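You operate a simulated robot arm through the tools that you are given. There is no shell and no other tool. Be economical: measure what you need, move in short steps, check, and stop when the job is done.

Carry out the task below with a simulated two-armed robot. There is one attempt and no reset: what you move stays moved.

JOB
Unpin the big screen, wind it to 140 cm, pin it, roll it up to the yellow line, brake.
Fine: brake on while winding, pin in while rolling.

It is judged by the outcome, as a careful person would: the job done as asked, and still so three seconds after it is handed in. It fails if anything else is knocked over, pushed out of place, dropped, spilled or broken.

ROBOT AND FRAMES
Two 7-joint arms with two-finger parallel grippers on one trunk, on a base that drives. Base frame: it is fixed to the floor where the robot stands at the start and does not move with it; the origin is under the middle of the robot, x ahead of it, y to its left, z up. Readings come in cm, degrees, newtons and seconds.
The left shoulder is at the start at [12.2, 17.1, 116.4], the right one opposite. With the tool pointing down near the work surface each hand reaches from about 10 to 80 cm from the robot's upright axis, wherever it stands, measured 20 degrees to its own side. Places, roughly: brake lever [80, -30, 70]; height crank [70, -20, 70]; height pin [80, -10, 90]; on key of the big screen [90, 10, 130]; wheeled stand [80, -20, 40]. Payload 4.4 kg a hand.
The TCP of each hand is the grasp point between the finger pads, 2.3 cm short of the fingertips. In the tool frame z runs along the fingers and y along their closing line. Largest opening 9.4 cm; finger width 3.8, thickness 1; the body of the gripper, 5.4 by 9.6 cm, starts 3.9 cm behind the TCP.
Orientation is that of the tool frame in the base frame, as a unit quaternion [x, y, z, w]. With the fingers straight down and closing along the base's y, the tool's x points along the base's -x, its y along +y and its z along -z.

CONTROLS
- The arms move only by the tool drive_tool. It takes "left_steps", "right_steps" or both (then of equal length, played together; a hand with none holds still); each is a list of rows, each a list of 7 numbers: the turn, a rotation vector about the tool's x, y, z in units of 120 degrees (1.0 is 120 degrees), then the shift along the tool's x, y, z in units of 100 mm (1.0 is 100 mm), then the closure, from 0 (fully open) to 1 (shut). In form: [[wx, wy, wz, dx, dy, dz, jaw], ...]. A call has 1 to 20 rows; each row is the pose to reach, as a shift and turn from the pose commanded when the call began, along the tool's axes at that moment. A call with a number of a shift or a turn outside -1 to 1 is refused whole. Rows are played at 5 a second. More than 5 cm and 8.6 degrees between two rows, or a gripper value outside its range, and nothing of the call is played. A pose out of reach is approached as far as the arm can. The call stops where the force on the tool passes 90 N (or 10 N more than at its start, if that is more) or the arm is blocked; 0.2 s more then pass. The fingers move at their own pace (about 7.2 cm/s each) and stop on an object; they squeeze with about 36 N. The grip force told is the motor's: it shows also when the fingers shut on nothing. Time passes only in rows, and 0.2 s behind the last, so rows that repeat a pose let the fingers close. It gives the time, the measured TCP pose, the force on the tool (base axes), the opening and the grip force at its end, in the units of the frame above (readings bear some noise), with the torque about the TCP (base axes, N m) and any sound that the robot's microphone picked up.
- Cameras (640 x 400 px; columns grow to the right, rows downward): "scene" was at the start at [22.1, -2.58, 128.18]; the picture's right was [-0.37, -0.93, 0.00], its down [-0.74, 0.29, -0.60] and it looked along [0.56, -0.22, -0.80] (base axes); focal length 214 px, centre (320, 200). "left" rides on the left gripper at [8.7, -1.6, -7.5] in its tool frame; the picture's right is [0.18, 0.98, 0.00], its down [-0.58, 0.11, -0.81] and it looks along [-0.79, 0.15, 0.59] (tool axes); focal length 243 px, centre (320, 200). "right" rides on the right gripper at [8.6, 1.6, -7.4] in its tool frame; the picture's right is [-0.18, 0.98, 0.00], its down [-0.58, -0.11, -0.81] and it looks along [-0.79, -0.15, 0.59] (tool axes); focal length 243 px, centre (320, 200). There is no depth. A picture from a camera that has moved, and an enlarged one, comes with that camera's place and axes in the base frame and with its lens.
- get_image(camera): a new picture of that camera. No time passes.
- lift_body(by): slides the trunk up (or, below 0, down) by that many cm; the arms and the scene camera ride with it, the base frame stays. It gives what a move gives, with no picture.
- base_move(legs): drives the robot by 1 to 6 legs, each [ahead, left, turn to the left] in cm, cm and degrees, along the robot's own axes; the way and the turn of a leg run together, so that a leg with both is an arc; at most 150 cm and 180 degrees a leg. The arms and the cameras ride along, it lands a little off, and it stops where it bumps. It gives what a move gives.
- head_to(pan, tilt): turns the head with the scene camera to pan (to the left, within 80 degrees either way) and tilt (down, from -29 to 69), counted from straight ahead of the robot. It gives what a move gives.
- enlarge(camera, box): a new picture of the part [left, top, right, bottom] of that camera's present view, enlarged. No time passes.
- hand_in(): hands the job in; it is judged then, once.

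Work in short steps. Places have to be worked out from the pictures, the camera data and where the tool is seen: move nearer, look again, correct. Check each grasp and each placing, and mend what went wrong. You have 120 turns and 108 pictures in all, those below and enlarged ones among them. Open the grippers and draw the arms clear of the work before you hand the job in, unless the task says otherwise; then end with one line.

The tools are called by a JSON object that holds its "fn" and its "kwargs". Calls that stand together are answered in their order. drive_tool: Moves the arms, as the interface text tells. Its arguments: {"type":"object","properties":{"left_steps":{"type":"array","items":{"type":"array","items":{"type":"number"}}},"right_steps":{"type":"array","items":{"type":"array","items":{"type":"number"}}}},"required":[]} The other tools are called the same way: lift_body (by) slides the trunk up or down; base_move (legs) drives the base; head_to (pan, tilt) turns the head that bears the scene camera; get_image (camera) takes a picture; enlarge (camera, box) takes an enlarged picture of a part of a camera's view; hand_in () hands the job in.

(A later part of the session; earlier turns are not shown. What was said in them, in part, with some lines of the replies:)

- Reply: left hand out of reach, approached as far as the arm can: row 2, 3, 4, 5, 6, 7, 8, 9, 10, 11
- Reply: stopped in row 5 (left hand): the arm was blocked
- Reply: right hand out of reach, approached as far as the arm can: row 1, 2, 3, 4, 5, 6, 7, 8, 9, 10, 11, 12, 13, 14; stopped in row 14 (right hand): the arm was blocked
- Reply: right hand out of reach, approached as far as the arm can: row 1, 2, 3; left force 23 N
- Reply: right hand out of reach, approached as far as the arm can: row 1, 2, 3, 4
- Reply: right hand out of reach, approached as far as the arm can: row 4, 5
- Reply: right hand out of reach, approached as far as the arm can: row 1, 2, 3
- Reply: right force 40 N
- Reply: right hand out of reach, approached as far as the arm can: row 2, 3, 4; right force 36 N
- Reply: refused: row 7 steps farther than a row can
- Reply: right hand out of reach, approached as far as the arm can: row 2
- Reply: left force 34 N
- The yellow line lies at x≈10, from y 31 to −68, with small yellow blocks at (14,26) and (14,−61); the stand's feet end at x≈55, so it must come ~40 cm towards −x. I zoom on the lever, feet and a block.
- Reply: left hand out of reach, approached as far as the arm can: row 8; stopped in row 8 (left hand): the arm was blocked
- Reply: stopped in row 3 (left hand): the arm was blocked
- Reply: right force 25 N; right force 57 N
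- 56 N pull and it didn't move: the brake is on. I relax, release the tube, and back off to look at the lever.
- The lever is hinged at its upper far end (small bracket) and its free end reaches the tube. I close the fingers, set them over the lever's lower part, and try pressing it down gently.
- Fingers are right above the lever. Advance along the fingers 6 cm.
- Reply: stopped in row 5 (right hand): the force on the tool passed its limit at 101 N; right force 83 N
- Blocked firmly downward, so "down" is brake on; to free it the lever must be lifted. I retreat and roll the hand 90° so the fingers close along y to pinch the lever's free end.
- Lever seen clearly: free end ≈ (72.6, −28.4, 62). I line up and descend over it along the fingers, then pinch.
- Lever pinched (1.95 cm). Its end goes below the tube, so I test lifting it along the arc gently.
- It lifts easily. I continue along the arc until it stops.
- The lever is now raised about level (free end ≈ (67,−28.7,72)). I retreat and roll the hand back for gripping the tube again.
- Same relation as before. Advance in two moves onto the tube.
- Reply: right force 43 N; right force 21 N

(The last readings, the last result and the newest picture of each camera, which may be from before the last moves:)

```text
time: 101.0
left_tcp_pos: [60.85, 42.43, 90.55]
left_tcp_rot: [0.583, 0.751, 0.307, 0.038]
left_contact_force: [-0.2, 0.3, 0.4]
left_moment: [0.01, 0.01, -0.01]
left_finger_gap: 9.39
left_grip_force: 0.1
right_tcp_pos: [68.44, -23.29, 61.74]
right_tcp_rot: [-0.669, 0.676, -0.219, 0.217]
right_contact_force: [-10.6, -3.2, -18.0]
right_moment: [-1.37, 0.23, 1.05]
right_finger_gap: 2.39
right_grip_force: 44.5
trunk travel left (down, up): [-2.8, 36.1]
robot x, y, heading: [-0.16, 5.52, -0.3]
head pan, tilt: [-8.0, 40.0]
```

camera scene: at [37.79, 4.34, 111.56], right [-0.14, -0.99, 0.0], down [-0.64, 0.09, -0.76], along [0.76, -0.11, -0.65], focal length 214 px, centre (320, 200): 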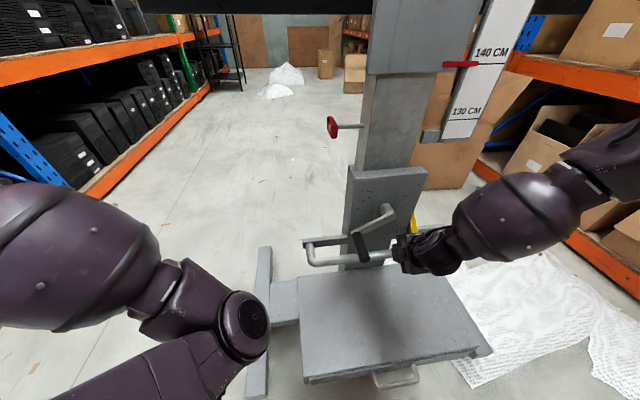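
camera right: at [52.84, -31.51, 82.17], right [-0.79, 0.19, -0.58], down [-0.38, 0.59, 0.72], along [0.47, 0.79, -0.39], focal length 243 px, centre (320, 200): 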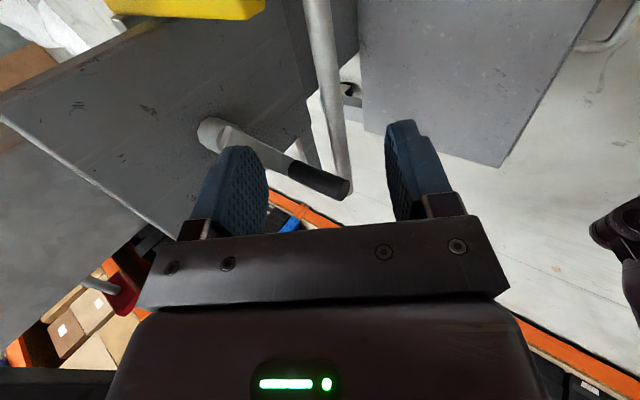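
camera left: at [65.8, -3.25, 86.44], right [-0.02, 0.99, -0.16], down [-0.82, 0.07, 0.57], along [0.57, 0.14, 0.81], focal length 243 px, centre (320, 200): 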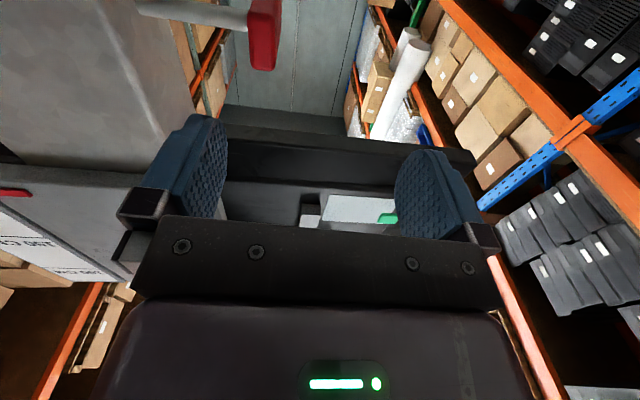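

It rolls freely now. I pull it back 22 cm with the base, then measure the feet against the line.

{"fn": "base_move", "kwargs": {"legs": [[-22, 0, 0]]}}

{"fn": "head_to", "kwargs": {"pan": -30, "tilt": 62}}

{"fn": "get_image", "kwargs": {"camera": "scene"}}

```text
time: 102.7
left_tcp_pos: [39.05, 42.67, 90.52]
left_tcp_rot: [0.582, 0.751, 0.308, 0.038]
left_contact_force: [-0.7, -0.1, 0.4]
left_moment: [0.03, -0.01, 0.07]
left_finger_gap: 9.4
left_grip_force: 0.0
right_tcp_pos: [47.05, -22.87, 62.08]
right_tcp_rot: [-0.668, 0.675, -0.222, 0.219]
right_contact_force: [5.6, -10.8, 29.7]
right_moment: [0.0, 0.07, 1.72]
right_finger_gap: 2.38
right_grip_force: 44.8
trunk travel left (down, up): [-2.8, 36.1]
robot x, y, heading: [-21.57, 5.64, -0.2]
head pan, tilt: [-8.0, 40.0]
```

```text
time: 103.5
left_tcp_pos: [38.96, 42.63, 90.55]
left_tcp_rot: [0.583, 0.751, 0.308, 0.037]
left_contact_force: [0.3, -0.1, 0.4]
left_moment: [0.0, -0.02, 0.04]
left_finger_gap: 9.4
left_grip_force: 0.1
right_tcp_pos: [47.13, -22.98, 62.03]
right_tcp_rot: [-0.669, 0.675, -0.222, 0.219]
right_contact_force: [-7.1, -2.9, 14.8]
right_moment: [-0.95, -0.1, 0.97]
right_finger_gap: 2.37
right_grip_force: 45.6
trunk travel left (down, up): [-2.8, 36.1]
robot x, y, heading: [-22.35, 5.76, -0.1]
head pan, tilt: [-30.0, 62.0]
```

```text
18 pictures are left
camera scene: at [12.68, 2.4, 108.73], right [-0.5, -0.86, 0.0], down [-0.76, 0.45, -0.47], along [0.41, -0.24, -0.88], focal length 214 px, centre (320, 200)
```

scene: 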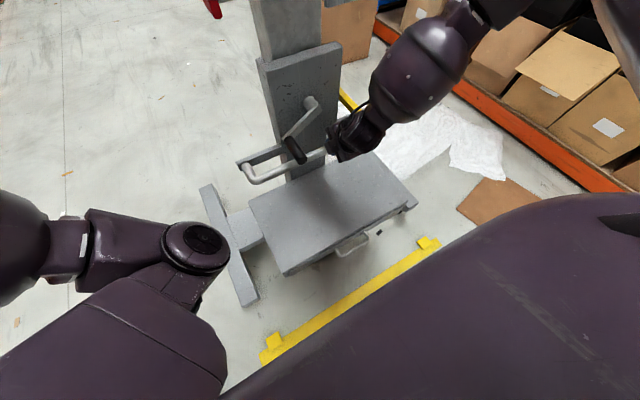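

The stand has come 23.5 cm; feet ends ≈ x 31.5, blocks' near side ≈16, line ≈ 9–14. I pull 11 cm more and look closely.

{"fn": "base_move", "kwargs": {"legs": [[-11, 0, 0]]}}

{"fn": "get_image", "kwargs": {"camera": "scene"}}

{"fn": "head_to", "kwargs": {"pan": -15, "tilt": 50}}

{"fn": "get_image", "kwargs": {"camera": "scene"}}

```text
time: 104.7
left_tcp_pos: [28.75, 42.92, 89.99]
left_tcp_rot: [0.582, 0.752, 0.306, 0.033]
left_contact_force: [-0.4, -0.7, 0.5]
left_moment: [0.01, 0.02, 0.06]
left_finger_gap: 9.39
left_grip_force: 0.1
right_tcp_pos: [37.58, -22.87, 61.52]
right_tcp_rot: [-0.668, 0.674, -0.225, 0.22]
right_contact_force: [45.6, 2.5, -64.8]
right_moment: [-1.85, -0.21, 0.49]
right_finger_gap: 2.38
right_grip_force: 44.8
trunk travel left (down, up): [-2.8, 36.1]
robot x, y, heading: [-32.39, 5.93, -0.1]
head pan, tilt: [-30.0, 62.0]
```

```text
17 pictures are left
camera scene: at [2.86, 2.49, 108.39], right [-0.5, -0.87, 0.0], down [-0.77, 0.44, -0.47], along [0.4, -0.23, -0.89], focal length 214 px, centre (320, 200)
```

scene: 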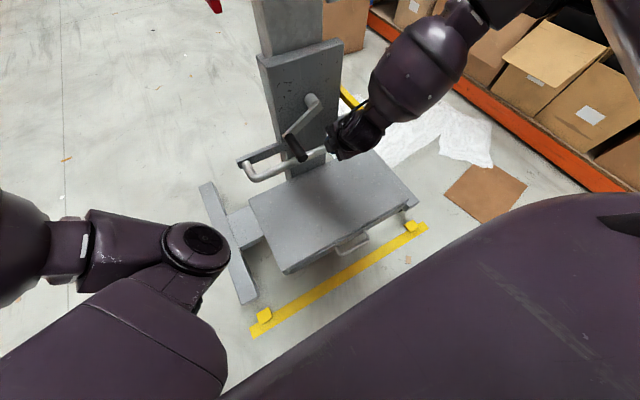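

```text
time: 105.5
left_tcp_pos: [28.76, 42.98, 90.15]
left_tcp_rot: [0.581, 0.753, 0.307, 0.035]
left_contact_force: [-0.9, -0.8, 0.2]
left_moment: [0.01, 0.02, -0.01]
left_finger_gap: 9.39
left_grip_force: 0.1
right_tcp_pos: [37.18, -22.91, 61.48]
right_tcp_rot: [-0.67, 0.674, -0.223, 0.218]
right_contact_force: [-10.5, 10.5, -49.3]
right_moment: [-1.06, -0.36, 0.0]
right_finger_gap: 2.37
right_grip_force: 45.1
trunk travel left (down, up): [-2.8, 36.1]
robot x, y, heading: [-32.81, 5.67, -0.0]
head pan, tilt: [-15.0, 50.0]
```

```text
16 pictures are left
camera scene: at [4.5, 3.71, 109.98], right [-0.26, -0.97, 0.0], down [-0.74, 0.2, -0.64], along [0.62, -0.17, -0.77], focal length 214 px, centre (320, 200)
```

scene: 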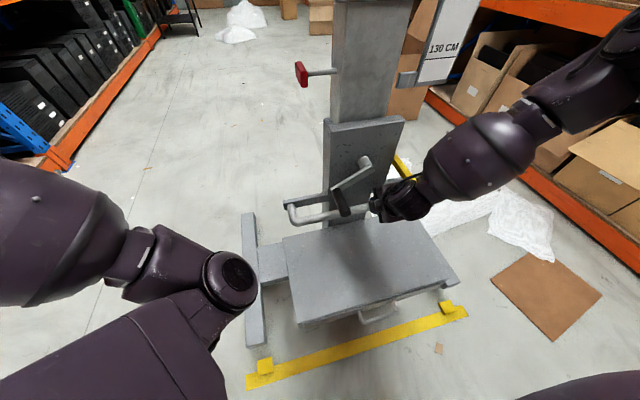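

Zooming on the left foot and block to measure the remaining gap.

{"fn": "enlarge", "kwargs": {"camera": "scene", "box": [220, 300, 320, 400]}}

{"fn": "enlarge", "kwargs": {"camera": "scene", "box": [390, 250, 490, 350]}}

```text
4.00 times, centred on (270, 350) of scene
camera zoom: at [4.5, 3.71, 109.98], right [-0.26, -0.97, 0.0], down [-0.74, 0.2, -0.64], along [0.62, -0.17, -0.77], focal length 858 px, centre (520, -400)
```

zoom: 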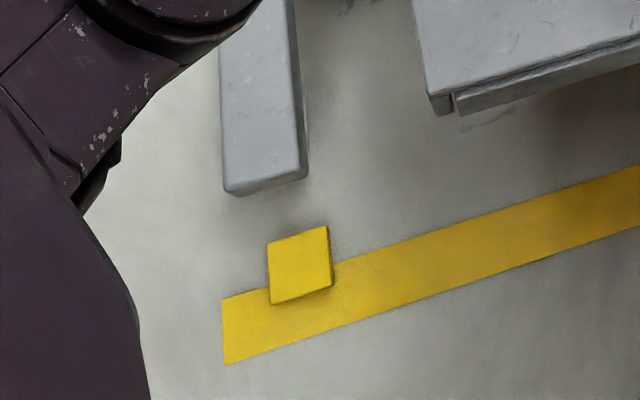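

```text
4.00 times, centred on (440, 300) of scene
camera zoom: at [4.5, 3.71, 109.98], right [-0.26, -0.97, 0.0], down [-0.74, 0.2, -0.64], along [0.62, -0.17, -0.77], focal length 858 px, centre (-160, -200)
```

zoom: 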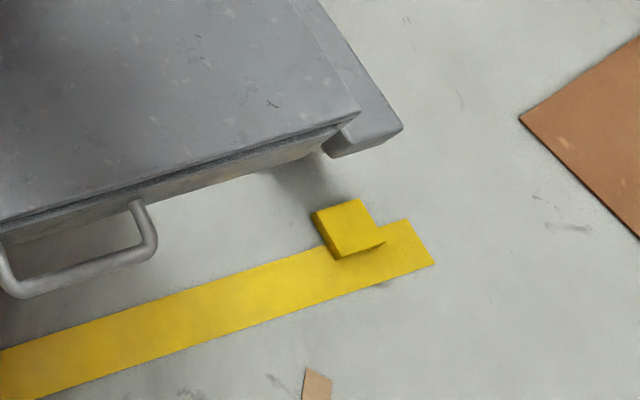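

Gap from feet to the blocks ≈4 cm on both sides (line at x 8.5–13.7, blocks to 16.8), no skew. I pull 3.3 cm more with the arm.

{"fn": "drive_tool", "kwargs": {"right_steps": [[0, 0, 0, 0, 0.07, -0.05, 1], [0, 0, 0, 0, 0.14, -0.1, 1], [0, 0, 0, 0, 0.2, -0.15, 1], [0, 0, 0, 0, 0.265, -0.195, 1], [0, 0, 0, 0, 0.265, -0.195, 1]]}}

{"fn": "enlarge", "kwargs": {"camera": "scene", "box": [220, 300, 320, 400]}}

{"fn": "enlarge", "kwargs": {"camera": "scene", "box": [390, 250, 490, 350]}}

```text
time: 106.7
left_tcp_pos: [28.53, 42.92, 90.65]
left_tcp_rot: [0.581, 0.753, 0.307, 0.036]
left_contact_force: [-0.6, 1.2, 0.0]
left_moment: [-0.01, 0.04, 0.05]
left_finger_gap: 9.39
left_grip_force: 0.0
right_tcp_pos: [34.1, -22.9, 61.96]
right_tcp_rot: [-0.667, 0.674, -0.229, 0.222]
right_contact_force: [-3.9, -6.7, -12.4]
right_moment: [-0.72, 0.15, 1.1]
right_finger_gap: 2.39
right_grip_force: 45.0
trunk travel left (down, up): [-2.8, 36.1]
robot x, y, heading: [-32.76, 5.78, 0.1]
head pan, tilt: [-15.0, 50.0]
```

```text
4.00 times, centred on (270, 350) of scene
camera zoom: at [4.23, 3.69, 110.19], right [-0.26, -0.97, 0.0], down [-0.74, 0.2, -0.64], along [0.62, -0.17, -0.77], focal length 858 px, centre (520, -400)
```

zoom: 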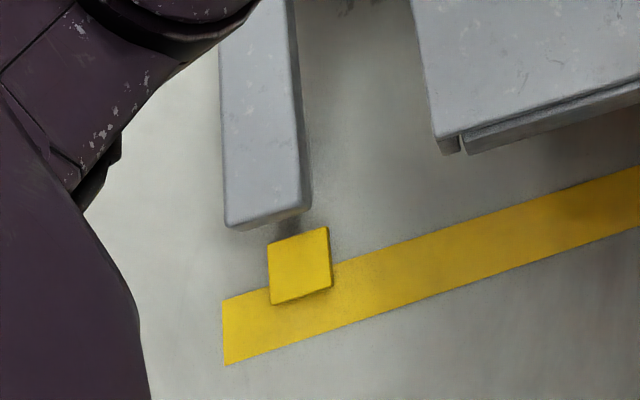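

```text
4.00 times, centred on (440, 300) of scene
camera zoom: at [4.23, 3.69, 110.19], right [-0.26, -0.97, 0.0], down [-0.74, 0.2, -0.64], along [0.62, -0.17, -0.77], focal length 858 px, centre (-160, -200)
```

zoom: 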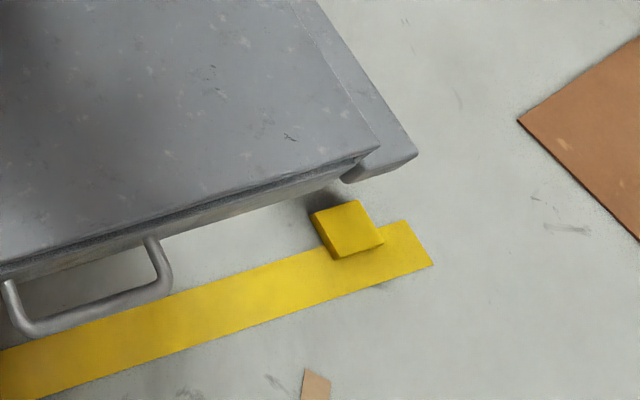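

About 1 cm left to the stops. I pull 0.8 cm and feel for contact.

{"fn": "drive_tool", "kwargs": {"right_steps": [[0, 0, 0, 0, 0.03, -0.02, 1], [0, 0, 0, 0, 0.065, -0.045, 1], [0, 0, 0, 0, 0.065, -0.045, 1]]}}

{"fn": "enlarge", "kwargs": {"camera": "scene", "box": [220, 300, 320, 400]}}

```text
time: 107.5
left_tcp_pos: [28.53, 42.97, 90.54]
left_tcp_rot: [0.582, 0.752, 0.308, 0.037]
left_contact_force: [0.3, -1.4, 0.8]
left_moment: [-0.01, -0.01, -0.01]
left_finger_gap: 9.41
left_grip_force: 0.1
right_tcp_pos: [33.37, -22.88, 62.0]
right_tcp_rot: [-0.667, 0.673, -0.229, 0.222]
right_contact_force: [0.0, -10.8, 3.1]
right_moment: [-1.17, -0.04, 0.48]
right_finger_gap: 2.36
right_grip_force: 45.2
trunk travel left (down, up): [-2.8, 36.1]
robot x, y, heading: [-32.67, 5.74, 0.1]
head pan, tilt: [-15.0, 50.0]
```

```text
4.00 times, centred on (270, 350) of scene
camera zoom: at [4.15, 3.72, 110.21], right [-0.26, -0.97, 0.0], down [-0.74, 0.2, -0.64], along [0.62, -0.17, -0.77], focal length 858 px, centre (520, -400)
```

zoom: 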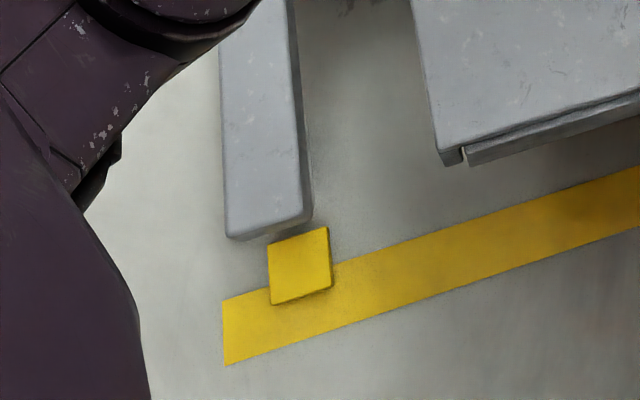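

Almost touching. One more 0.5 cm nudge, watching the force.

{"fn": "drive_tool", "kwargs": {"right_steps": [[0, 0, 0, 0, 0.02, -0.015, 1], [0, 0, 0, 0, 0.04, -0.03, 1], [0, 0, 0, 0, 0.04, -0.03, 1]]}}

{"fn": "enlarge", "kwargs": {"camera": "scene", "box": [220, 300, 320, 400]}}

```text
time: 108.3
left_tcp_pos: [28.45, 42.91, 90.61]
left_tcp_rot: [0.581, 0.753, 0.308, 0.037]
left_contact_force: [0.3, -0.1, 0.1]
left_moment: [0.02, 0.02, 0.03]
left_finger_gap: 9.43
left_grip_force: 0.0
right_tcp_pos: [32.68, -22.93, 62.0]
right_tcp_rot: [-0.667, 0.674, -0.229, 0.221]
right_contact_force: [1.2, -18.0, 5.8]
right_moment: [-1.09, -0.01, 0.67]
right_finger_gap: 2.35
right_grip_force: 45.2
trunk travel left (down, up): [-2.8, 36.1]
robot x, y, heading: [-32.05, 5.33, 0.0]
head pan, tilt: [-15.0, 50.0]
```

```text
4.00 times, centred on (270, 350) of scene
camera zoom: at [4.16, 3.69, 110.19], right [-0.26, -0.97, 0.0], down [-0.74, 0.2, -0.64], along [0.62, -0.17, -0.77], focal length 858 px, centre (520, -400)
```

zoom: 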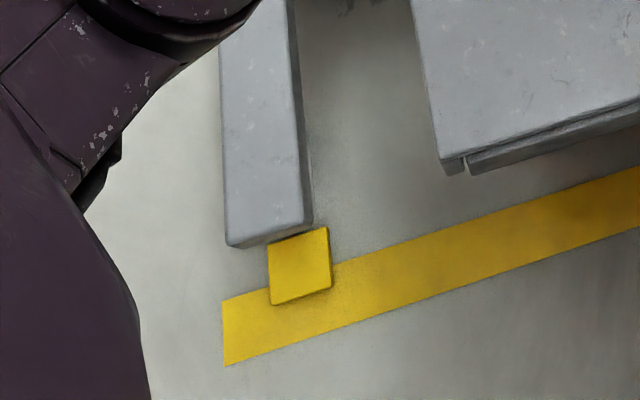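

Feet are at the blocks, nothing displaced. Now I release the tube and withdraw the hand backward.

{"fn": "drive_tool", "kwargs": {"right_steps": [[0, 0, 0, 0, 0, 0, 0.8], [0, 0, 0, 0, 0, 0, 0.5], [0, 0, 0, 0, 0, 0, 0.3], [0, 0, 0, 0, 0, 0, 0.3], [0, 0, 0, 0, 0, -0.2, 0.3], [0, 0, 0, 0, 0, -0.5, 0.3], [0, 0, 0, 0, 0, -0.8, 0.3], [0, 0, 0, 0, 0, -1.0, 0.3]]}}

{"fn": "drive_tool", "kwargs": {"right_steps": [[0, 0, 0, 0, -0.1, -0.3, 1], [0, 0, 0, 0, -0.2, -0.6, 1], [0, 0, 0, 0, -0.3, -0.85, 1]]}}

{"fn": "enlarge", "kwargs": {"camera": "scene", "box": [220, 120, 480, 400]}}

```text
time: 110.1
left_tcp_pos: [28.59, 43.0, 90.6]
left_tcp_rot: [0.581, 0.753, 0.307, 0.036]
left_contact_force: [-0.3, 0.1, 0.1]
left_moment: [-0.03, 0.02, 0.01]
left_finger_gap: 9.43
left_grip_force: 0.3
right_tcp_pos: [26.82, -22.52, 70.04]
right_tcp_rot: [-0.668, 0.673, -0.228, 0.222]
right_contact_force: [0.1, -0.1, -0.4]
right_moment: [0.02, 0.03, -0.04]
right_finger_gap: 6.59
right_grip_force: 0.1
trunk travel left (down, up): [-2.8, 36.1]
robot x, y, heading: [-32.71, 5.7, 0.0]
head pan, tilt: [-15.0, 50.0]
```

```text
time: 110.9
left_tcp_pos: [28.56, 42.98, 90.42]
left_tcp_rot: [0.581, 0.753, 0.307, 0.036]
left_contact_force: [0.0, -0.2, 0.8]
left_moment: [0.01, -0.02, -0.01]
left_finger_gap: 9.4
left_grip_force: 0.1
right_tcp_pos: [24.65, -21.63, 75.04]
right_tcp_rot: [-0.671, 0.672, -0.219, 0.226]
right_contact_force: [0.1, 0.1, -0.9]
right_moment: [0.02, -0.02, 0.02]
right_finger_gap: 0.0
right_grip_force: 36.2
right hand out of reach, approached as far as the arm can: row 2, 3
trunk travel left (down, up): [-2.8, 36.1]
robot x, y, heading: [-32.63, 5.41, -0.1]
head pan, tilt: [-15.0, 50.0]
```

```text
1.43 times, centred on (350, 260) of scene
camera zoom: at [4.2, 3.81, 110.18], right [-0.26, -0.97, 0.0], down [-0.74, 0.2, -0.64], along [0.62, -0.17, -0.77], focal length 306 px, centre (277, 114)
```

zoom: 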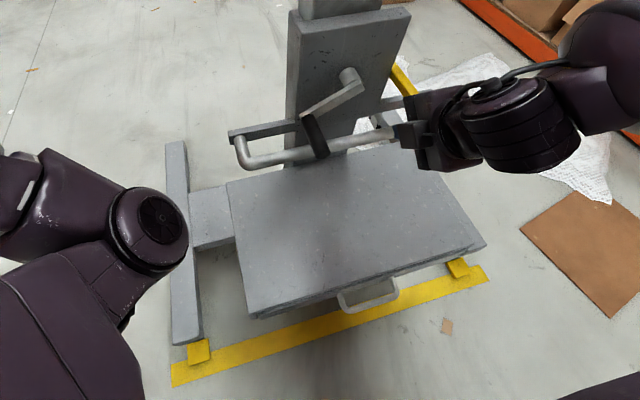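

Stand is in position. I bring the closed fingers up and over the lever's free end.

{"fn": "drive_tool", "kwargs": {"right_steps": [[0, 0, 0, 0, -0.236, -0.32, 1], [0, 0, 0, 0.4, -0.236, -0.32, 1], [0, 0, 0, 0.82, -0.4, -0.2, 1], [0, 0, 0, 0.82, -0.6, -0.05, 1], [0, 0, 0, 0.82, -0.76, 0.06, 1]]}}

{"fn": "get_image", "kwargs": {"camera": "right"}}

```text
time: 112.1
left_tcp_pos: [28.52, 42.97, 90.49]
left_tcp_rot: [0.581, 0.752, 0.307, 0.037]
left_contact_force: [-1.4, 0.2, 0.1]
left_moment: [-0.01, -0.02, -0.01]
left_finger_gap: 9.39
left_grip_force: 0.0
right_tcp_pos: [31.04, -29.88, 79.28]
right_tcp_rot: [-0.667, 0.673, -0.228, 0.222]
right_contact_force: [0.1, 0.0, -0.3]
right_moment: [0.01, 0.01, -0.02]
right_finger_gap: 0.01
right_grip_force: 36.7
right hand out of reach, approached as far as the arm can: row 1, 2
trunk travel left (down, up): [-2.8, 36.1]
robot x, y, heading: [-32.23, 5.75, 0.2]
head pan, tilt: [-15.0, 50.0]
```

```text
8 pictures are left
camera right: at [25.1, -38.36, 84.42], right [-0.78, 0.19, -0.59], down [-0.39, 0.59, 0.71], along [0.48, 0.79, -0.39], focal length 243 px, centre (320, 200)
```

right: 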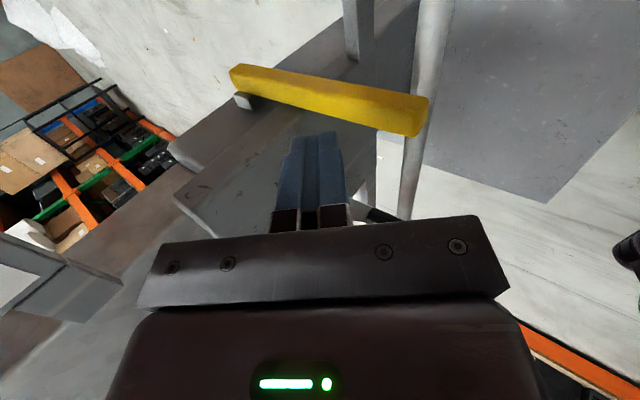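

The fingers are above the lever. I push it down along its arc, first to about 30° below level.

{"fn": "drive_tool", "kwargs": {"right_steps": [[0, 0, 0, 0, 0.171, 0.284, 1], [0, 0, 0, 0, 0.26, 0.41, 1], [0, 0, 0, 0, 0.34, 0.531, 1], [0, 0, 0, 0, 0.4, 0.68, 1], [0, 0, 0, 0, 0.438, 0.818, 1]]}}

{"fn": "get_image", "kwargs": {"camera": "right"}}

```text
time: 113.3
left_tcp_pos: [28.54, 42.83, 90.43]
left_tcp_rot: [0.581, 0.752, 0.308, 0.036]
left_contact_force: [0.0, -0.5, -0.3]
left_moment: [0.01, 0.01, -0.01]
left_finger_gap: 9.4
left_grip_force: 0.1
right_tcp_pos: [32.4, -29.74, 69.84]
right_tcp_rot: [-0.667, 0.673, -0.229, 0.223]
right_contact_force: [-0.2, 0.5, -0.4]
right_moment: [-0.01, 0.02, -0.07]
right_finger_gap: 0.0
right_grip_force: 35.5
trunk travel left (down, up): [-2.8, 36.1]
robot x, y, heading: [-32.11, 5.56, -0.3]
head pan, tilt: [-15.0, 50.0]
```

```text
7 pictures are left
camera right: at [26.52, -38.28, 75.0], right [-0.78, 0.19, -0.59], down [-0.39, 0.59, 0.71], along [0.48, 0.79, -0.39], focal length 243 px, centre (320, 200)
```

right: 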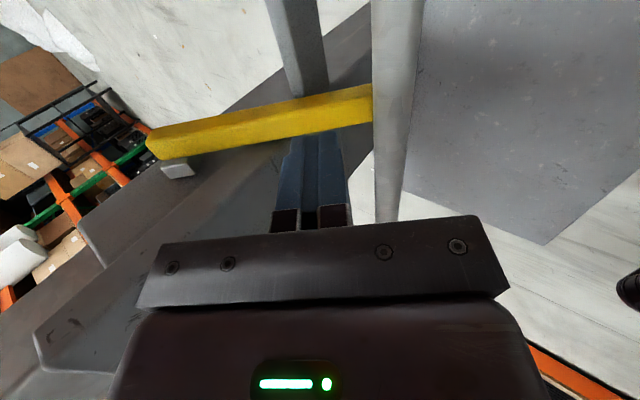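

The lever flipped down to its original "on" angle. I press it firmly home as before.

{"fn": "drive_tool", "kwargs": {"right_steps": [[0, 0, 0, 0, 0, 0.15, 1], [0, 0, 0, 0, 0, 0.3, 1], [0, 0, 0, 0, 0, 0.4, 1], [0, 0, 0, 0, 0, 0.48, 1]]}}

{"fn": "enlarge", "kwargs": {"camera": "scene", "box": [220, 300, 320, 400]}}

```text
time: 114.3
left_tcp_pos: [28.31, 42.9, 90.76]
left_tcp_rot: [0.581, 0.752, 0.308, 0.039]
left_contact_force: [-0.3, -0.6, 0.5]
left_moment: [-0.04, -0.01, 0.01]
left_finger_gap: 9.42
left_grip_force: 0.0
right_tcp_pos: [35.3, -29.91, 66.48]
right_tcp_rot: [-0.666, 0.673, -0.23, 0.225]
right_contact_force: [-8.7, -2.7, 17.1]
right_moment: [0.21, -0.23, 0.07]
right_finger_gap: 0.0
right_grip_force: 35.3
trunk travel left (down, up): [-2.8, 36.1]
robot x, y, heading: [-32.42, 5.9, -0.0]
head pan, tilt: [-15.0, 50.0]
```

```text
4.00 times, centred on (270, 350) of scene
camera zoom: at [4.0, 3.79, 110.29], right [-0.26, -0.97, 0.0], down [-0.74, 0.2, -0.64], along [0.62, -0.17, -0.77], focal length 858 px, centre (520, -400)
```

zoom: 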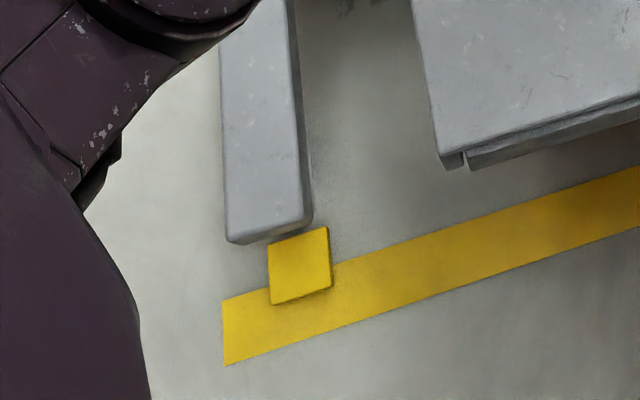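

The finger is at exactly the former "on" stop position. One slightly firmer press to confirm it's solid and the stand doesn't roll.

{"fn": "drive_tool", "kwargs": {"right_steps": [[0, 0, 0, 0, 0, 0.08, 1], [0, 0, 0, 0, 0, 0.15, 1], [0, 0, 0, 0, 0, 0.15, 1]]}}

{"fn": "drive_tool", "kwargs": {"right_steps": [[0, 0, 0, 0, 0, -0.3, 1], [0, 0, 0, 0, 0, -0.6, 1], [0, 0, 0, 0.1, 0, -0.95, 1]]}}

{"fn": "get_image", "kwargs": {"camera": "right"}}

```text
time: 114.9
left_tcp_pos: [28.02, 42.7, 91.05]
left_tcp_rot: [0.582, 0.751, 0.31, 0.042]
left_contact_force: [0.0, -0.6, 0.5]
left_moment: [-0.02, 0.04, 0.0]
left_finger_gap: 9.42
left_grip_force: 0.0
right_tcp_pos: [35.53, -29.86, 66.3]
right_tcp_rot: [-0.664, 0.673, -0.232, 0.229]
right_contact_force: [-39.1, -4.5, 69.1]
right_moment: [0.78, -0.73, 0.64]
right_finger_gap: 0.02
right_grip_force: 35.7
trunk travel left (down, up): [-2.8, 36.1]
robot x, y, heading: [-32.4, 5.8, -0.5]
head pan, tilt: [-15.0, 50.0]
stopped in row 2 (right hand): the force on the tool passed its limit at 97 N (the readings are from after the stop); the commanded pose is now the measured one
```

```text
time: 115.7
left_tcp_pos: [28.55, 42.76, 90.42]
left_tcp_rot: [0.582, 0.752, 0.309, 0.037]
left_contact_force: [-0.2, -1.1, 0.5]
left_moment: [-0.01, -0.03, 0.01]
left_finger_gap: 9.4
left_grip_force: 0.2
right_tcp_pos: [29.88, -30.92, 72.5]
right_tcp_rot: [-0.666, 0.674, -0.228, 0.223]
right_contact_force: [0.1, 0.2, -0.4]
right_moment: [0.05, -0.01, 0.01]
right_finger_gap: 0.0
right_grip_force: 36.0
trunk travel left (down, up): [-2.8, 36.1]
robot x, y, heading: [-32.44, 5.28, -0.1]
head pan, tilt: [-15.0, 50.0]
```

```text
5 pictures are left
camera right: at [23.96, -39.36, 77.58], right [-0.78, 0.19, -0.59], down [-0.39, 0.59, 0.71], along [0.49, 0.79, -0.38], focal length 243 px, centre (320, 200)
```

right: 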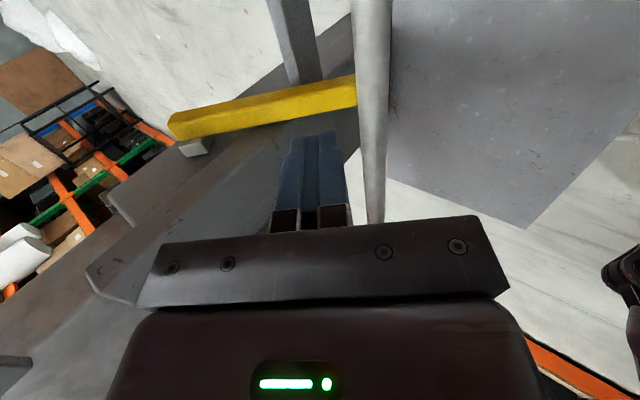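

Brake on and solid at 97 N. I open the gripper, back away a bit, and check the whole.

{"fn": "drive_tool", "kwargs": {"right_steps": [[0, 0, 0, 0.1, -0.1, -0.2, 0.5], [0, 0, 0, 0.3, -0.1, -0.3, 0], [0, 0, 0, 0.5, -0.1, -0.3, 0]]}}

{"fn": "base_move", "kwargs": {"legs": [[-12, 0, 0]]}}

{"fn": "head_to", "kwargs": {"pan": -18, "tilt": 35}}

{"fn": "get_image", "kwargs": {"camera": "scene"}}

```text
time: 116.5
left_tcp_pos: [28.48, 42.6, 90.46]
left_tcp_rot: [0.582, 0.752, 0.307, 0.037]
left_contact_force: [-0.1, 1.2, -0.3]
left_moment: [0.01, -0.03, -0.03]
left_finger_gap: 9.42
left_grip_force: 0.1
right_tcp_pos: [29.02, -35.93, 75.65]
right_tcp_rot: [-0.666, 0.675, -0.227, 0.222]
right_contact_force: [0.1, -0.4, 0.0]
right_moment: [-0.02, 0.0, 0.0]
right_finger_gap: 9.39
right_grip_force: 0.0
trunk travel left (down, up): [-2.8, 36.1]
robot x, y, heading: [-32.35, 5.61, -0.0]
head pan, tilt: [-15.0, 50.0]
```

```text
time: 117.7
left_tcp_pos: [16.73, 42.76, 90.64]
left_tcp_rot: [0.582, 0.751, 0.308, 0.038]
left_contact_force: [0.2, 0.4, 0.4]
left_moment: [0.02, 0.01, 0.01]
left_finger_gap: 9.38
left_grip_force: 0.1
right_tcp_pos: [17.08, -35.92, 75.72]
right_tcp_rot: [-0.665, 0.676, -0.228, 0.222]
right_contact_force: [-0.1, 1.0, -0.1]
right_moment: [0.01, 0.02, -0.01]
right_finger_gap: 9.41
right_grip_force: 0.0
trunk travel left (down, up): [-2.8, 36.1]
robot x, y, heading: [-44.4, 5.52, -0.0]
head pan, tilt: [-15.0, 50.0]
```

```text
time: 118.5
left_tcp_pos: [16.72, 42.78, 90.51]
left_tcp_rot: [0.582, 0.752, 0.307, 0.036]
left_contact_force: [0.2, 0.1, 0.5]
left_moment: [0.0, 0.01, 0.0]
left_finger_gap: 9.38
left_grip_force: 0.1
right_tcp_pos: [16.99, -35.89, 75.69]
right_tcp_rot: [-0.666, 0.675, -0.228, 0.223]
right_contact_force: [-0.3, -0.2, 0.6]
right_moment: [0.01, 0.0, 0.0]
right_finger_gap: 9.39
right_grip_force: 0.1
trunk travel left (down, up): [-2.8, 36.1]
robot x, y, heading: [-44.36, 5.78, -0.3]
head pan, tilt: [-18.0, 35.0]
```

```text
4 pictures are left
camera scene: at [-6.77, 2.95, 112.34], right [-0.31, -0.95, 0.0], down [-0.55, 0.18, -0.82], along [0.78, -0.26, -0.57], focal length 214 px, centre (320, 200)
```

scene: 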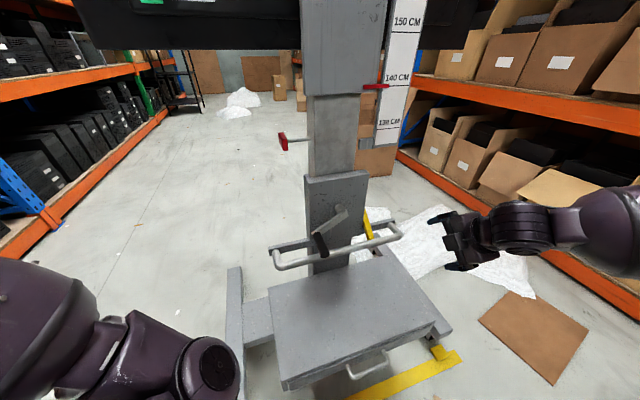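

Final zoom on the pointer, pin and lever.

{"fn": "enlarge", "kwargs": {"camera": "scene", "box": [260, 40, 440, 190]}}

{"fn": "enlarge", "kwargs": {"camera": "scene", "box": [280, 180, 480, 390]}}

```text
2.67 times, centred on (350, 115) of scene
camera zoom: at [-6.77, 2.95, 112.34], right [-0.31, -0.95, 0.0], down [-0.55, 0.18, -0.82], along [0.78, -0.26, -0.57], focal length 572 px, centre (240, 427)
```

zoom: 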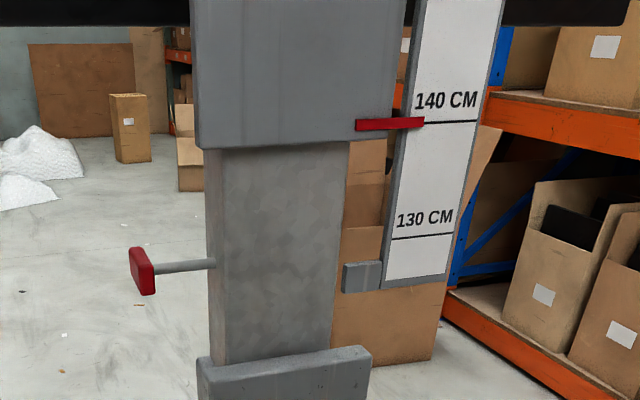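

```text
1.90 times, centred on (380, 285) of scene
camera zoom: at [-6.77, 2.95, 112.34], right [-0.31, -0.95, 0.0], down [-0.55, 0.18, -0.82], along [0.78, -0.26, -0.57], focal length 408 px, centre (206, 38)
```

zoom: 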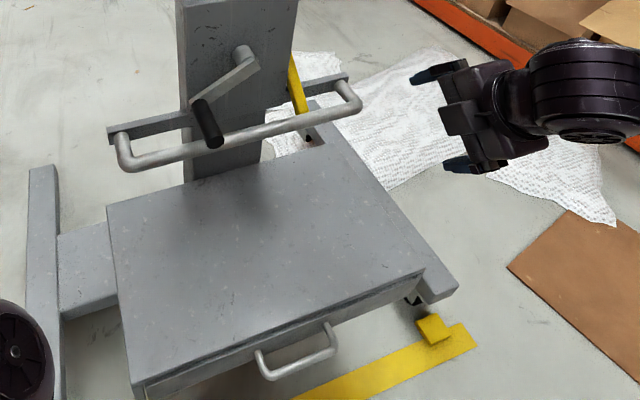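

Height, pin and lever are right. But the wheels are still ~3–4 cm short of the stop blocks and the feet ends ~3 cm short of the line, so I'll free the brake once more and bring it right up. First move the base up and put the hand over the lever again.

{"fn": "base_move", "kwargs": {"legs": [[6, 0, 0]]}}

{"fn": "drive_tool", "kwargs": {"right_steps": [[0, 0, 0.07, 0, 0, 0, 0], [0, 0, 0.14, 0, 0, 0, 0], [0, 0, 0.21, 0, 0, 0, 0], [0, 0, 0.28, 0, 0, 0, 0], [0, 0, 0.35, 0, 0, 0, 0], [0, 0, 0.42, 0, 0, 0, 0], [0, 0, 0.49, -0.1, -0.05, 0.1, 0], [0, 0, 0.56, -0.3, -0.15, 0.2, 0], [0, 0, 0.63, -0.5, -0.25, 0.35, 0], [0, 0, 0.7, -0.65, -0.33, 0.5, 0], [0, 0, 0.75, -0.75, -0.39, 0.6, 0]]}}

```text
time: 119.4
left_tcp_pos: [22.78, 42.69, 90.4]
left_tcp_rot: [0.583, 0.751, 0.308, 0.037]
left_contact_force: [0.0, -0.2, 0.0]
left_moment: [0.01, 0.02, 0.04]
left_finger_gap: 9.38
left_grip_force: 0.1
right_tcp_pos: [23.24, -35.9, 75.65]
right_tcp_rot: [-0.666, 0.675, -0.227, 0.221]
right_contact_force: [0.2, -0.5, 0.0]
right_moment: [0.0, 0.0, 0.06]
right_finger_gap: 9.38
right_grip_force: 0.0
trunk travel left (down, up): [-2.8, 36.1]
robot x, y, heading: [-38.39, 5.78, -0.2]
head pan, tilt: [-18.0, 35.0]
```

```text
time: 121.8
left_tcp_pos: [22.89, 42.85, 90.47]
left_tcp_rot: [0.583, 0.752, 0.307, 0.038]
left_contact_force: [-0.4, 0.4, -0.9]
left_moment: [-0.01, -0.05, -0.02]
left_finger_gap: 9.42
left_grip_force: 0.1
right_tcp_pos: [30.15, -28.42, 73.19]
right_tcp_rot: [0.007, 0.948, -0.003, 0.318]
right_contact_force: [-0.3, -0.1, 0.2]
right_moment: [0.01, 0.02, -0.01]
right_finger_gap: 9.36
right_grip_force: 0.0
trunk travel left (down, up): [-2.8, 36.1]
robot x, y, heading: [-37.96, 5.97, -0.3]
head pan, tilt: [-18.0, 35.0]
```

Positioned like before. Descend and pinch the lever.

{"fn": "drive_tool", "kwargs": {"right_steps": [[0, 0, 0, 0.1, 0, 0.1, 0], [0, 0, 0, 0.15, 0, 0.4, 0], [0, 0, 0, 0.15, 0, 0.7, 0], [0, 0, 0, 0.15, 0, 0.95, 0], [0, 0, 0, 0.15, 0, 0.95, 0.5], [0, 0, 0, 0.15, 0, 0.95, 1], [0, 0, 0, 0.15, 0, 0.95, 1], [0, 0, 0, 0.15, 0, 0.95, 1]]}}

```text
time: 123.6
left_tcp_pos: [22.88, 42.9, 90.52]
left_tcp_rot: [0.581, 0.752, 0.308, 0.037]
left_contact_force: [-0.3, -0.2, -0.2]
left_moment: [0.0, 0.03, 0.0]
left_finger_gap: 9.42
left_grip_force: 0.1
right_tcp_pos: [34.78, -28.38, 65.0]
right_tcp_rot: [0.005, 0.948, -0.004, 0.319]
right_contact_force: [6.0, -2.0, 4.5]
right_moment: [-0.76, -0.14, 1.17]
right_finger_gap: 1.95
right_grip_force: 45.5
trunk travel left (down, up): [-2.8, 36.1]
robot x, y, heading: [-37.97, 5.33, -0.1]
head pan, tilt: [-18.0, 35.0]
```

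Pinched (1.95). Lift along the same path.

{"fn": "drive_tool", "kwargs": {"right_steps": [[0, 0, 0, 0.02, 0, -0.1, 1], [0, 0, 0, 0.03, 0, -0.2, 1], [0, 0, 0, 0.04, 0, -0.3, 1], [0, 0, 0, 0.04, 0, -0.4, 1]]}}

{"fn": "drive_tool", "kwargs": {"right_steps": [[0, 0, 0, -0.029, 0, -0.164, 1], [0, 0, 0, -0.078, 0, -0.322, 1], [0, 0, 0, -0.148, 0, -0.473, 1], [0, 0, 0, -0.237, 0, -0.614, 1], [0, 0, 0, -0.344, 0, -0.742, 1], [0, 0, 0, -0.466, 0, -0.855, 1]]}}

```text
time: 124.6
left_tcp_pos: [22.85, 42.79, 90.55]
left_tcp_rot: [0.582, 0.752, 0.307, 0.037]
left_contact_force: [-0.1, 0.3, -0.3]
left_moment: [0.01, -0.05, 0.01]
left_finger_gap: 9.39
left_grip_force: 0.0
right_tcp_pos: [31.82, -28.48, 67.64]
right_tcp_rot: [0.006, 0.949, -0.003, 0.317]
right_contact_force: [1.6, 6.5, -5.8]
right_moment: [-0.6, 0.64, 1.13]
right_finger_gap: 1.96
right_grip_force: 45.6
trunk travel left (down, up): [-2.8, 36.1]
robot x, y, heading: [-38.38, 5.6, -0.1]
head pan, tilt: [-18.0, 35.0]
```

```text
time: 126.0
left_tcp_pos: [22.69, 42.75, 90.91]
left_tcp_rot: [0.581, 0.752, 0.309, 0.04]
left_contact_force: [-0.5, -0.5, -0.6]
left_moment: [-0.05, -0.01, 0.01]
left_finger_gap: 9.4
left_grip_force: 0.0
right_tcp_pos: [30.54, -28.34, 78.1]
right_tcp_rot: [0.007, 0.946, -0.005, 0.325]
right_contact_force: [-0.2, 0.7, -0.8]
right_moment: [-0.01, -0.01, -0.02]
right_finger_gap: 0.0
right_grip_force: 42.5
trunk travel left (down, up): [-2.8, 36.1]
robot x, y, heading: [-38.45, 5.55, -0.3]
head pan, tilt: [-18.0, 35.0]
```

Same behaviour as before, lever up. Retreat and roll for the tube grip.

{"fn": "drive_tool", "kwargs": {"right_steps": [[0, 0, 0, 0.2, 0, -0.3, 1], [0, 0, -0.05, 0.5, 0.2, -0.45, 0.3], [0, 0, -0.12, 0.88, 0.4, -0.56, 0.3], [0, 0, -0.19, 0.88, 0.54, -0.56, 0.3], [0, 0, -0.26, 0.88, 0.54, -0.56, 0.3], [0, 0, -0.33, 0.88, 0.54, -0.56, 0.3], [0, 0, -0.4, 0.88, 0.54, -0.56, 0.3], [0, 0, -0.47, 0.88, 0.54, -0.56, 0.3], [0, 0, -0.54, 0.88, 0.54, -0.56, 0.3], [0, 0, -0.61, 0.88, 0.54, -0.56, 0.3], [0, 0, -0.68, 0.88, 0.54, -0.56, 0.3], [0, 0, -0.75, 0.88, 0.54, -0.56, 0.3]]}}

```text
time: 128.6
left_tcp_pos: [23.01, 42.83, 90.51]
left_tcp_rot: [0.582, 0.752, 0.307, 0.037]
left_contact_force: [0.6, -0.8, -0.3]
left_moment: [0.02, 0.01, 0.0]
left_finger_gap: 9.43
left_grip_force: 0.1
right_tcp_pos: [21.76, -23.47, 75.93]
right_tcp_rot: [-0.667, 0.674, -0.228, 0.223]
right_contact_force: [-0.3, 0.6, 0.1]
right_moment: [-0.04, 0.0, 0.01]
right_finger_gap: 6.59
right_grip_force: 0.0
right hand out of reach, approached as far as the arm can: row 3, 4, 5, 6, 7, 8, 9, 10, 11, 12
trunk travel left (down, up): [-2.8, 36.1]
robot x, y, heading: [-38.38, 5.27, -0.5]
head pan, tilt: [-18.0, 35.0]
```

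Go down onto the tube and close.

{"fn": "drive_tool", "kwargs": {"right_steps": [[0, 0, 0, 0, -0.01, 0.35, 0.3], [0, 0, 0, 0, -0.03, 0.7, 0.3], [0, 0, 0, 0, -0.03, 0.95, 0.3]]}}

{"fn": "drive_tool", "kwargs": {"right_steps": [[0, 0, 0, 0, 0, 0.3, 0.3], [0, 0, 0, 0, 0, 0.6, 0.3], [0, 0, 0, 0, 0, 0.83, 0.3], [0, 0, 0, 0, 0, 0.83, 0.7], [0, 0, 0, 0, 0, 0.83, 1], [0, 0, 0, 0, 0, 0.83, 1], [0, 0, 0, 0, 0, 0.83, 1]]}}

```text
time: 129.4
left_tcp_pos: [22.79, 42.83, 90.5]
left_tcp_rot: [0.583, 0.751, 0.308, 0.037]
left_contact_force: [0.6, -0.1, 0.2]
left_moment: [-0.03, -0.01, -0.02]
left_finger_gap: 9.4
left_grip_force: 0.1
right_tcp_pos: [27.76, -23.75, 68.55]
right_tcp_rot: [-0.666, 0.674, -0.229, 0.222]
right_contact_force: [-0.2, -0.3, -0.3]
right_moment: [0.01, 0.03, 0.03]
right_finger_gap: 6.58
right_grip_force: 0.0
trunk travel left (down, up): [-2.8, 36.1]
robot x, y, heading: [-38.27, 5.74, -0.4]
head pan, tilt: [-18.0, 35.0]
```

```text
time: 131.0
left_tcp_pos: [23.09, 42.71, 90.29]
left_tcp_rot: [0.583, 0.751, 0.307, 0.035]
left_contact_force: [0.4, 0.7, -0.3]
left_moment: [0.01, 0.04, -0.02]
left_finger_gap: 9.4
left_grip_force: 0.1
right_tcp_pos: [32.85, -23.92, 61.41]
right_tcp_rot: [-0.667, 0.675, -0.226, 0.221]
right_contact_force: [-3.9, 4.7, -30.5]
right_moment: [-0.99, -0.26, 1.39]
right_finger_gap: 2.36
right_grip_force: 44.8
trunk travel left (down, up): [-2.8, 36.1]
robot x, y, heading: [-38.04, 5.76, -0.3]
head pan, tilt: [-18.0, 35.0]
```

Tube gripped (2.36, same as before). Pull 2.5 cm slowly, watching for contact.

{"fn": "drive_tool", "kwargs": {"right_steps": [[0, 0, 0, 0, 0.05, -0.04, 1], [0, 0, 0, 0, 0.1, -0.075, 1], [0, 0, 0, 0, 0.15, -0.11, 1], [0, 0, 0, 0, 0.2, -0.15, 1], [0, 0, 0, 0, 0.2, -0.15, 1]]}}

```text
time: 132.2
left_tcp_pos: [23.13, 42.81, 90.37]
left_tcp_rot: [0.583, 0.751, 0.307, 0.036]
left_contact_force: [-1.0, 0.1, -0.8]
left_moment: [-0.01, 0.01, 0.0]
left_finger_gap: 9.41
left_grip_force: 0.0
right_tcp_pos: [30.74, -23.9, 61.63]
right_tcp_rot: [-0.666, 0.674, -0.228, 0.224]
right_contact_force: [35.2, 2.1, -27.4]
right_moment: [-0.95, 0.15, 1.44]
right_finger_gap: 2.4
right_grip_force: 44.7
trunk travel left (down, up): [-2.8, 36.1]
robot x, y, heading: [-38.34, 5.72, -0.1]
head pan, tilt: [-18.0, 35.0]
```

It stopped after 2.1 cm with 35 N resistance – wheels at the stops. I ease the pull slightly and look.

{"fn": "drive_tool", "kwargs": {"right_steps": [[0, 0, 0, 0, -0.03, 0.022, 1], [0, 0, 0, 0, -0.03, 0.022, 1]]}}

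{"fn": "head_to", "kwargs": {"pan": -20, "tilt": 55}}

{"fn": "enlarge", "kwargs": {"camera": "scene", "box": [200, 200, 480, 400]}}

```text
time: 132.8
left_tcp_pos: [22.9, 42.78, 90.48]
left_tcp_rot: [0.583, 0.751, 0.308, 0.038]
left_contact_force: [-0.1, 0.0, -0.1]
left_moment: [-0.02, -0.02, 0.01]
left_finger_gap: 9.39
left_grip_force: 0.0
right_tcp_pos: [30.76, -23.86, 61.69]
right_tcp_rot: [-0.665, 0.675, -0.229, 0.223]
right_contact_force: [12.5, -4.6, -9.8]
right_moment: [-0.72, 0.1, 1.61]
right_finger_gap: 2.4
right_grip_force: 44.4
trunk travel left (down, up): [-2.8, 36.1]
robot x, y, heading: [-38.09, 5.62, -0.6]
head pan, tilt: [-18.0, 35.0]
```

```text
time: 133.7
left_tcp_pos: [23.0, 42.74, 90.51]
left_tcp_rot: [0.583, 0.752, 0.307, 0.037]
left_contact_force: [-0.7, 0.5, 0.0]
left_moment: [-0.01, -0.01, -0.01]
left_finger_gap: 9.4
left_grip_force: 0.1
right_tcp_pos: [30.77, -23.85, 61.67]
right_tcp_rot: [-0.666, 0.674, -0.228, 0.223]
right_contact_force: [9.3, -10.9, -1.9]
right_moment: [-0.81, 0.09, 1.55]
right_finger_gap: 2.4
right_grip_force: 44.6
trunk travel left (down, up): [-2.8, 36.1]
robot x, y, heading: [-38.34, 5.61, -0.1]
head pan, tilt: [-20.0, 55.0]
```

```text
2.00 times, centred on (340, 300) of scene
camera zoom: at [-2.17, 3.14, 109.51], right [-0.35, -0.94, 0.0], down [-0.77, 0.28, -0.57], along [0.54, -0.2, -0.82], focal length 429 px, centre (280, 0)
```

zoom: 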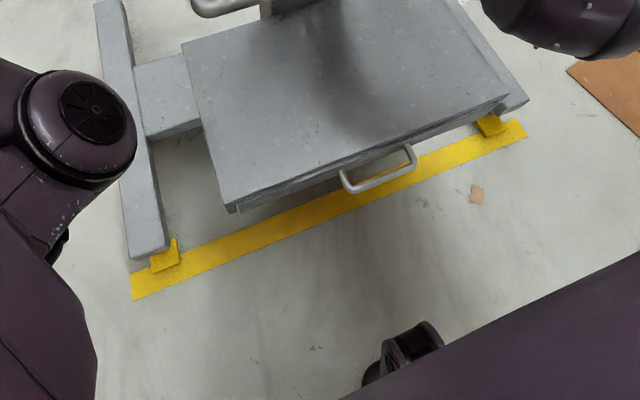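

The stand is against both stops at the line, blocks undisturbed. Release the tube and retreat.

{"fn": "drive_tool", "kwargs": {"right_steps": [[0, 0, 0, 0, 0, 0, 0.8], [0, 0, 0, 0, 0, 0, 0.5], [0, 0, 0, 0, 0, 0, 0.3], [0, 0, 0, 0, 0, 0, 0.3], [0, 0, 0, 0, 0, -0.2, 0.3], [0, 0, 0, 0, 0, -0.5, 0.3], [0, 0, 0, 0, 0, -0.8, 0.3], [0, 0, 0, 0, 0, -1.0, 0.3]]}}

{"fn": "drive_tool", "kwargs": {"right_steps": [[0, 0, 0, 0, -0.1, -0.3, 1], [0, 0, 0, 0, -0.15, -0.6, 1], [0, 0, 0, 0, -0.2, -0.85, 1]]}}

```text
time: 135.5
left_tcp_pos: [22.77, 42.74, 90.6]
left_tcp_rot: [0.582, 0.752, 0.307, 0.036]
left_contact_force: [-0.5, -0.3, -0.2]
left_moment: [0.01, 0.0, 0.02]
left_finger_gap: 9.39
left_grip_force: 0.1
right_tcp_pos: [24.24, -23.57, 69.81]
right_tcp_rot: [-0.665, 0.675, -0.228, 0.223]
right_contact_force: [0.0, -0.5, -0.3]
right_moment: [0.02, 0.0, 0.02]
right_finger_gap: 6.55
right_grip_force: 0.0
trunk travel left (down, up): [-2.8, 36.1]
robot x, y, heading: [-38.43, 5.8, -0.5]
head pan, tilt: [-20.0, 55.0]
```

```text
time: 136.3
left_tcp_pos: [22.86, 42.72, 90.55]
left_tcp_rot: [0.581, 0.752, 0.308, 0.037]
left_contact_force: [0.2, 0.0, 0.1]
left_moment: [-0.01, -0.03, 0.03]
left_finger_gap: 9.39
left_grip_force: 0.0
right_tcp_pos: [21.75, -24.78, 76.92]
right_tcp_rot: [-0.666, 0.674, -0.228, 0.223]
right_contact_force: [-1.3, -0.3, -1.2]
right_moment: [-0.03, -0.01, 0.02]
right_finger_gap: 0.02
right_grip_force: 35.8
right hand out of reach, approached as far as the arm can: row 3
trunk travel left (down, up): [-2.8, 36.1]
robot x, y, heading: [-38.2, 5.7, -0.2]
head pan, tilt: [-20.0, 55.0]
```

Move over the lever's free end (shifted −1.95 cm from last time).

{"fn": "drive_tool", "kwargs": {"right_steps": [[0, 0, 0, 0, -0.145, -0.19, 1], [0, 0, 0, 0.3, -0.25, -0.1, 1], [0, 0, 0, 0.51, -0.45, 0.02, 1], [0, 0, 0, 0.51, -0.6, 0.14, 1], [0, 0, 0, 0.51, -0.73, 0.25, 1]]}}

{"fn": "drive_tool", "kwargs": {"right_steps": [[0, 0, 0, 0, 0.171, 0.284, 1], [0, 0, 0, 0, 0.26, 0.41, 1], [0, 0, 0, 0, 0.34, 0.531, 1], [0, 0, 0, 0, 0.4, 0.68, 1], [0, 0, 0, 0, 0.438, 0.818, 1]]}}

```text
time: 137.5
left_tcp_pos: [22.79, 42.8, 90.53]
left_tcp_rot: [0.582, 0.752, 0.307, 0.037]
left_contact_force: [0.2, -0.3, 0.0]
left_moment: [0.01, 0.02, 0.03]
left_finger_gap: 9.39
left_grip_force: 0.0
right_tcp_pos: [29.36, -29.63, 78.95]
right_tcp_rot: [-0.665, 0.675, -0.227, 0.223]
right_contact_force: [-0.3, -0.1, -0.9]
right_moment: [0.02, -0.01, 0.02]
right_finger_gap: 0.0
right_grip_force: 35.9
right hand out of reach, approached as far as the arm can: row 1
trunk travel left (down, up): [-2.8, 36.1]
robot x, y, heading: [-38.03, 5.96, -0.2]
head pan, tilt: [-20.0, 55.0]
```

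```text
time: 138.7
left_tcp_pos: [22.94, 42.8, 90.44]
left_tcp_rot: [0.583, 0.751, 0.307, 0.036]
left_contact_force: [0.4, 0.0, -0.4]
left_moment: [-0.02, 0.01, -0.01]
left_finger_gap: 9.43
left_grip_force: 0.0
right_tcp_pos: [30.77, -30.06, 69.8]
right_tcp_rot: [-0.666, 0.674, -0.228, 0.223]
right_contact_force: [0.6, -0.4, 0.3]
right_moment: [0.0, 0.01, 0.03]
right_finger_gap: 0.01
right_grip_force: 36.0
trunk travel left (down, up): [-2.8, 36.1]
robot x, y, heading: [-38.35, 5.79, -0.3]
head pan, tilt: [-20.0, 55.0]
```

Now press home along the fingers.

{"fn": "drive_tool", "kwargs": {"right_steps": [[0, 0, 0, 0, 0, 0.15, 1], [0, 0, 0, 0, 0, 0.3, 1], [0, 0, 0, 0, 0, 0.4, 1], [0, 0, 0, 0, 0, 0.48, 1], [0, 0, 0, 0, 0, 0.58, 1]]}}

{"fn": "drive_tool", "kwargs": {"right_steps": [[0, 0, 0, 0, 0, -0.3, 1], [0, 0, 0, 0, 0, -0.6, 1], [0, 0, 0, 0.1, 0, -0.95, 1]]}}

{"fn": "get_image", "kwargs": {"camera": "right"}}

```text
time: 139.9
left_tcp_pos: [22.18, 42.83, 91.17]
left_tcp_rot: [0.582, 0.75, 0.311, 0.043]
left_contact_force: [-0.2, -0.5, -0.4]
left_moment: [0.02, -0.02, 0.0]
left_finger_gap: 9.37
left_grip_force: 0.1
right_tcp_pos: [33.61, -29.95, 66.48]
right_tcp_rot: [-0.664, 0.673, -0.232, 0.228]
right_contact_force: [-66.2, -7.5, 60.0]
right_moment: [1.04, -0.11, 0.47]
right_finger_gap: 0.0
right_grip_force: 36.2
trunk travel left (down, up): [-2.8, 36.1]
robot x, y, heading: [-38.24, 5.48, -0.2]
head pan, tilt: [-20.0, 55.0]
```

```text
time: 140.7
left_tcp_pos: [22.71, 42.88, 90.52]
left_tcp_rot: [0.582, 0.752, 0.308, 0.038]
left_contact_force: [-0.8, -0.2, 0.4]
left_moment: [-0.02, -0.02, 0.0]
left_finger_gap: 9.4
left_grip_force: 0.0
right_tcp_pos: [28.46, -30.76, 73.27]
right_tcp_rot: [-0.666, 0.674, -0.229, 0.222]
right_contact_force: [0.0, 0.9, -0.1]
right_moment: [-0.03, -0.02, 0.02]
right_finger_gap: 0.0
right_grip_force: 35.8
trunk travel left (down, up): [-2.8, 36.1]
robot x, y, heading: [-38.13, 5.8, -0.5]
head pan, tilt: [-20.0, 55.0]
```

```text
0 pictures are left
camera right: at [22.59, -39.28, 78.25], right [-0.78, 0.19, -0.59], down [-0.39, 0.59, 0.71], along [0.49, 0.78, -0.38], focal length 243 px, centre (320, 200)
```

right: 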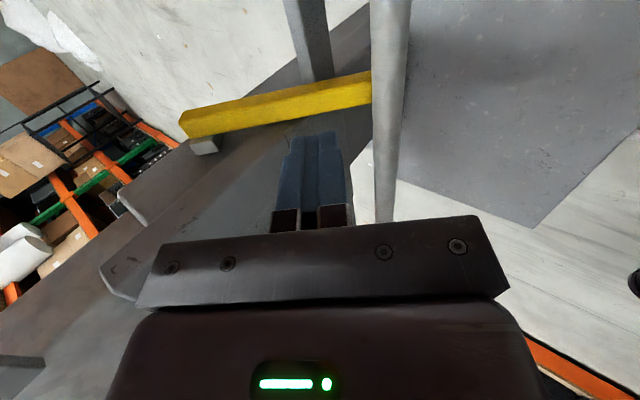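

The lever is down at its stop, held against 89 N without the stand rolling. I open the gripper, draw back, and back the robot off.

{"fn": "drive_tool", "kwargs": {"right_steps": [[0, 0, 0, 0.1, -0.1, -0.2, 0.5], [0, 0, 0, 0.3, -0.1, -0.3, 0], [0, 0, 0, 0.5, -0.1, -0.3, 0]]}}

{"fn": "base_move", "kwargs": {"legs": [[-7, 0, 0]]}}

{"fn": "hand_in", "kwargs": {}}

```text
time: 141.5
left_tcp_pos: [22.8, 42.89, 90.61]
left_tcp_rot: [0.582, 0.752, 0.307, 0.037]
left_contact_force: [0.2, -0.4, 0.9]
left_moment: [0.0, 0.0, -0.02]
left_finger_gap: 9.41
left_grip_force: 0.1
right_tcp_pos: [27.43, -35.9, 76.11]
right_tcp_rot: [-0.666, 0.674, -0.228, 0.223]
right_contact_force: [0.4, 0.1, -0.7]
right_moment: [0.03, 0.01, 0.01]
right_finger_gap: 9.41
right_grip_force: 0.1
trunk travel left (down, up): [-2.8, 36.1]
robot x, y, heading: [-37.96, 5.88, -0.2]
head pan, tilt: [-20.0, 55.0]
```

```text
time: 142.5
left_tcp_pos: [15.68, 42.92, 90.51]
left_tcp_rot: [0.583, 0.751, 0.308, 0.038]
left_contact_force: [-1.0, -0.1, 0.0]
left_moment: [0.01, -0.04, 0.0]
left_finger_gap: 9.41
left_grip_force: 0.0
right_tcp_pos: [20.48, -35.84, 76.12]
right_tcp_rot: [-0.666, 0.675, -0.228, 0.223]
right_contact_force: [0.4, 0.7, 0.6]
right_moment: [0.0, 0.01, 0.02]
right_finger_gap: 9.4
right_grip_force: 0.2
trunk travel left (down, up): [-2.8, 36.1]
robot x, y, heading: [-45.22, 5.73, -0.1]
head pan, tilt: [-20.0, 55.0]
```

```text
The job is handed in.
```

The big screen is at 140 cm and pinned, rolled up against the yellow stop blocks at the line, with the brake on; both grippers are open and clear of it.
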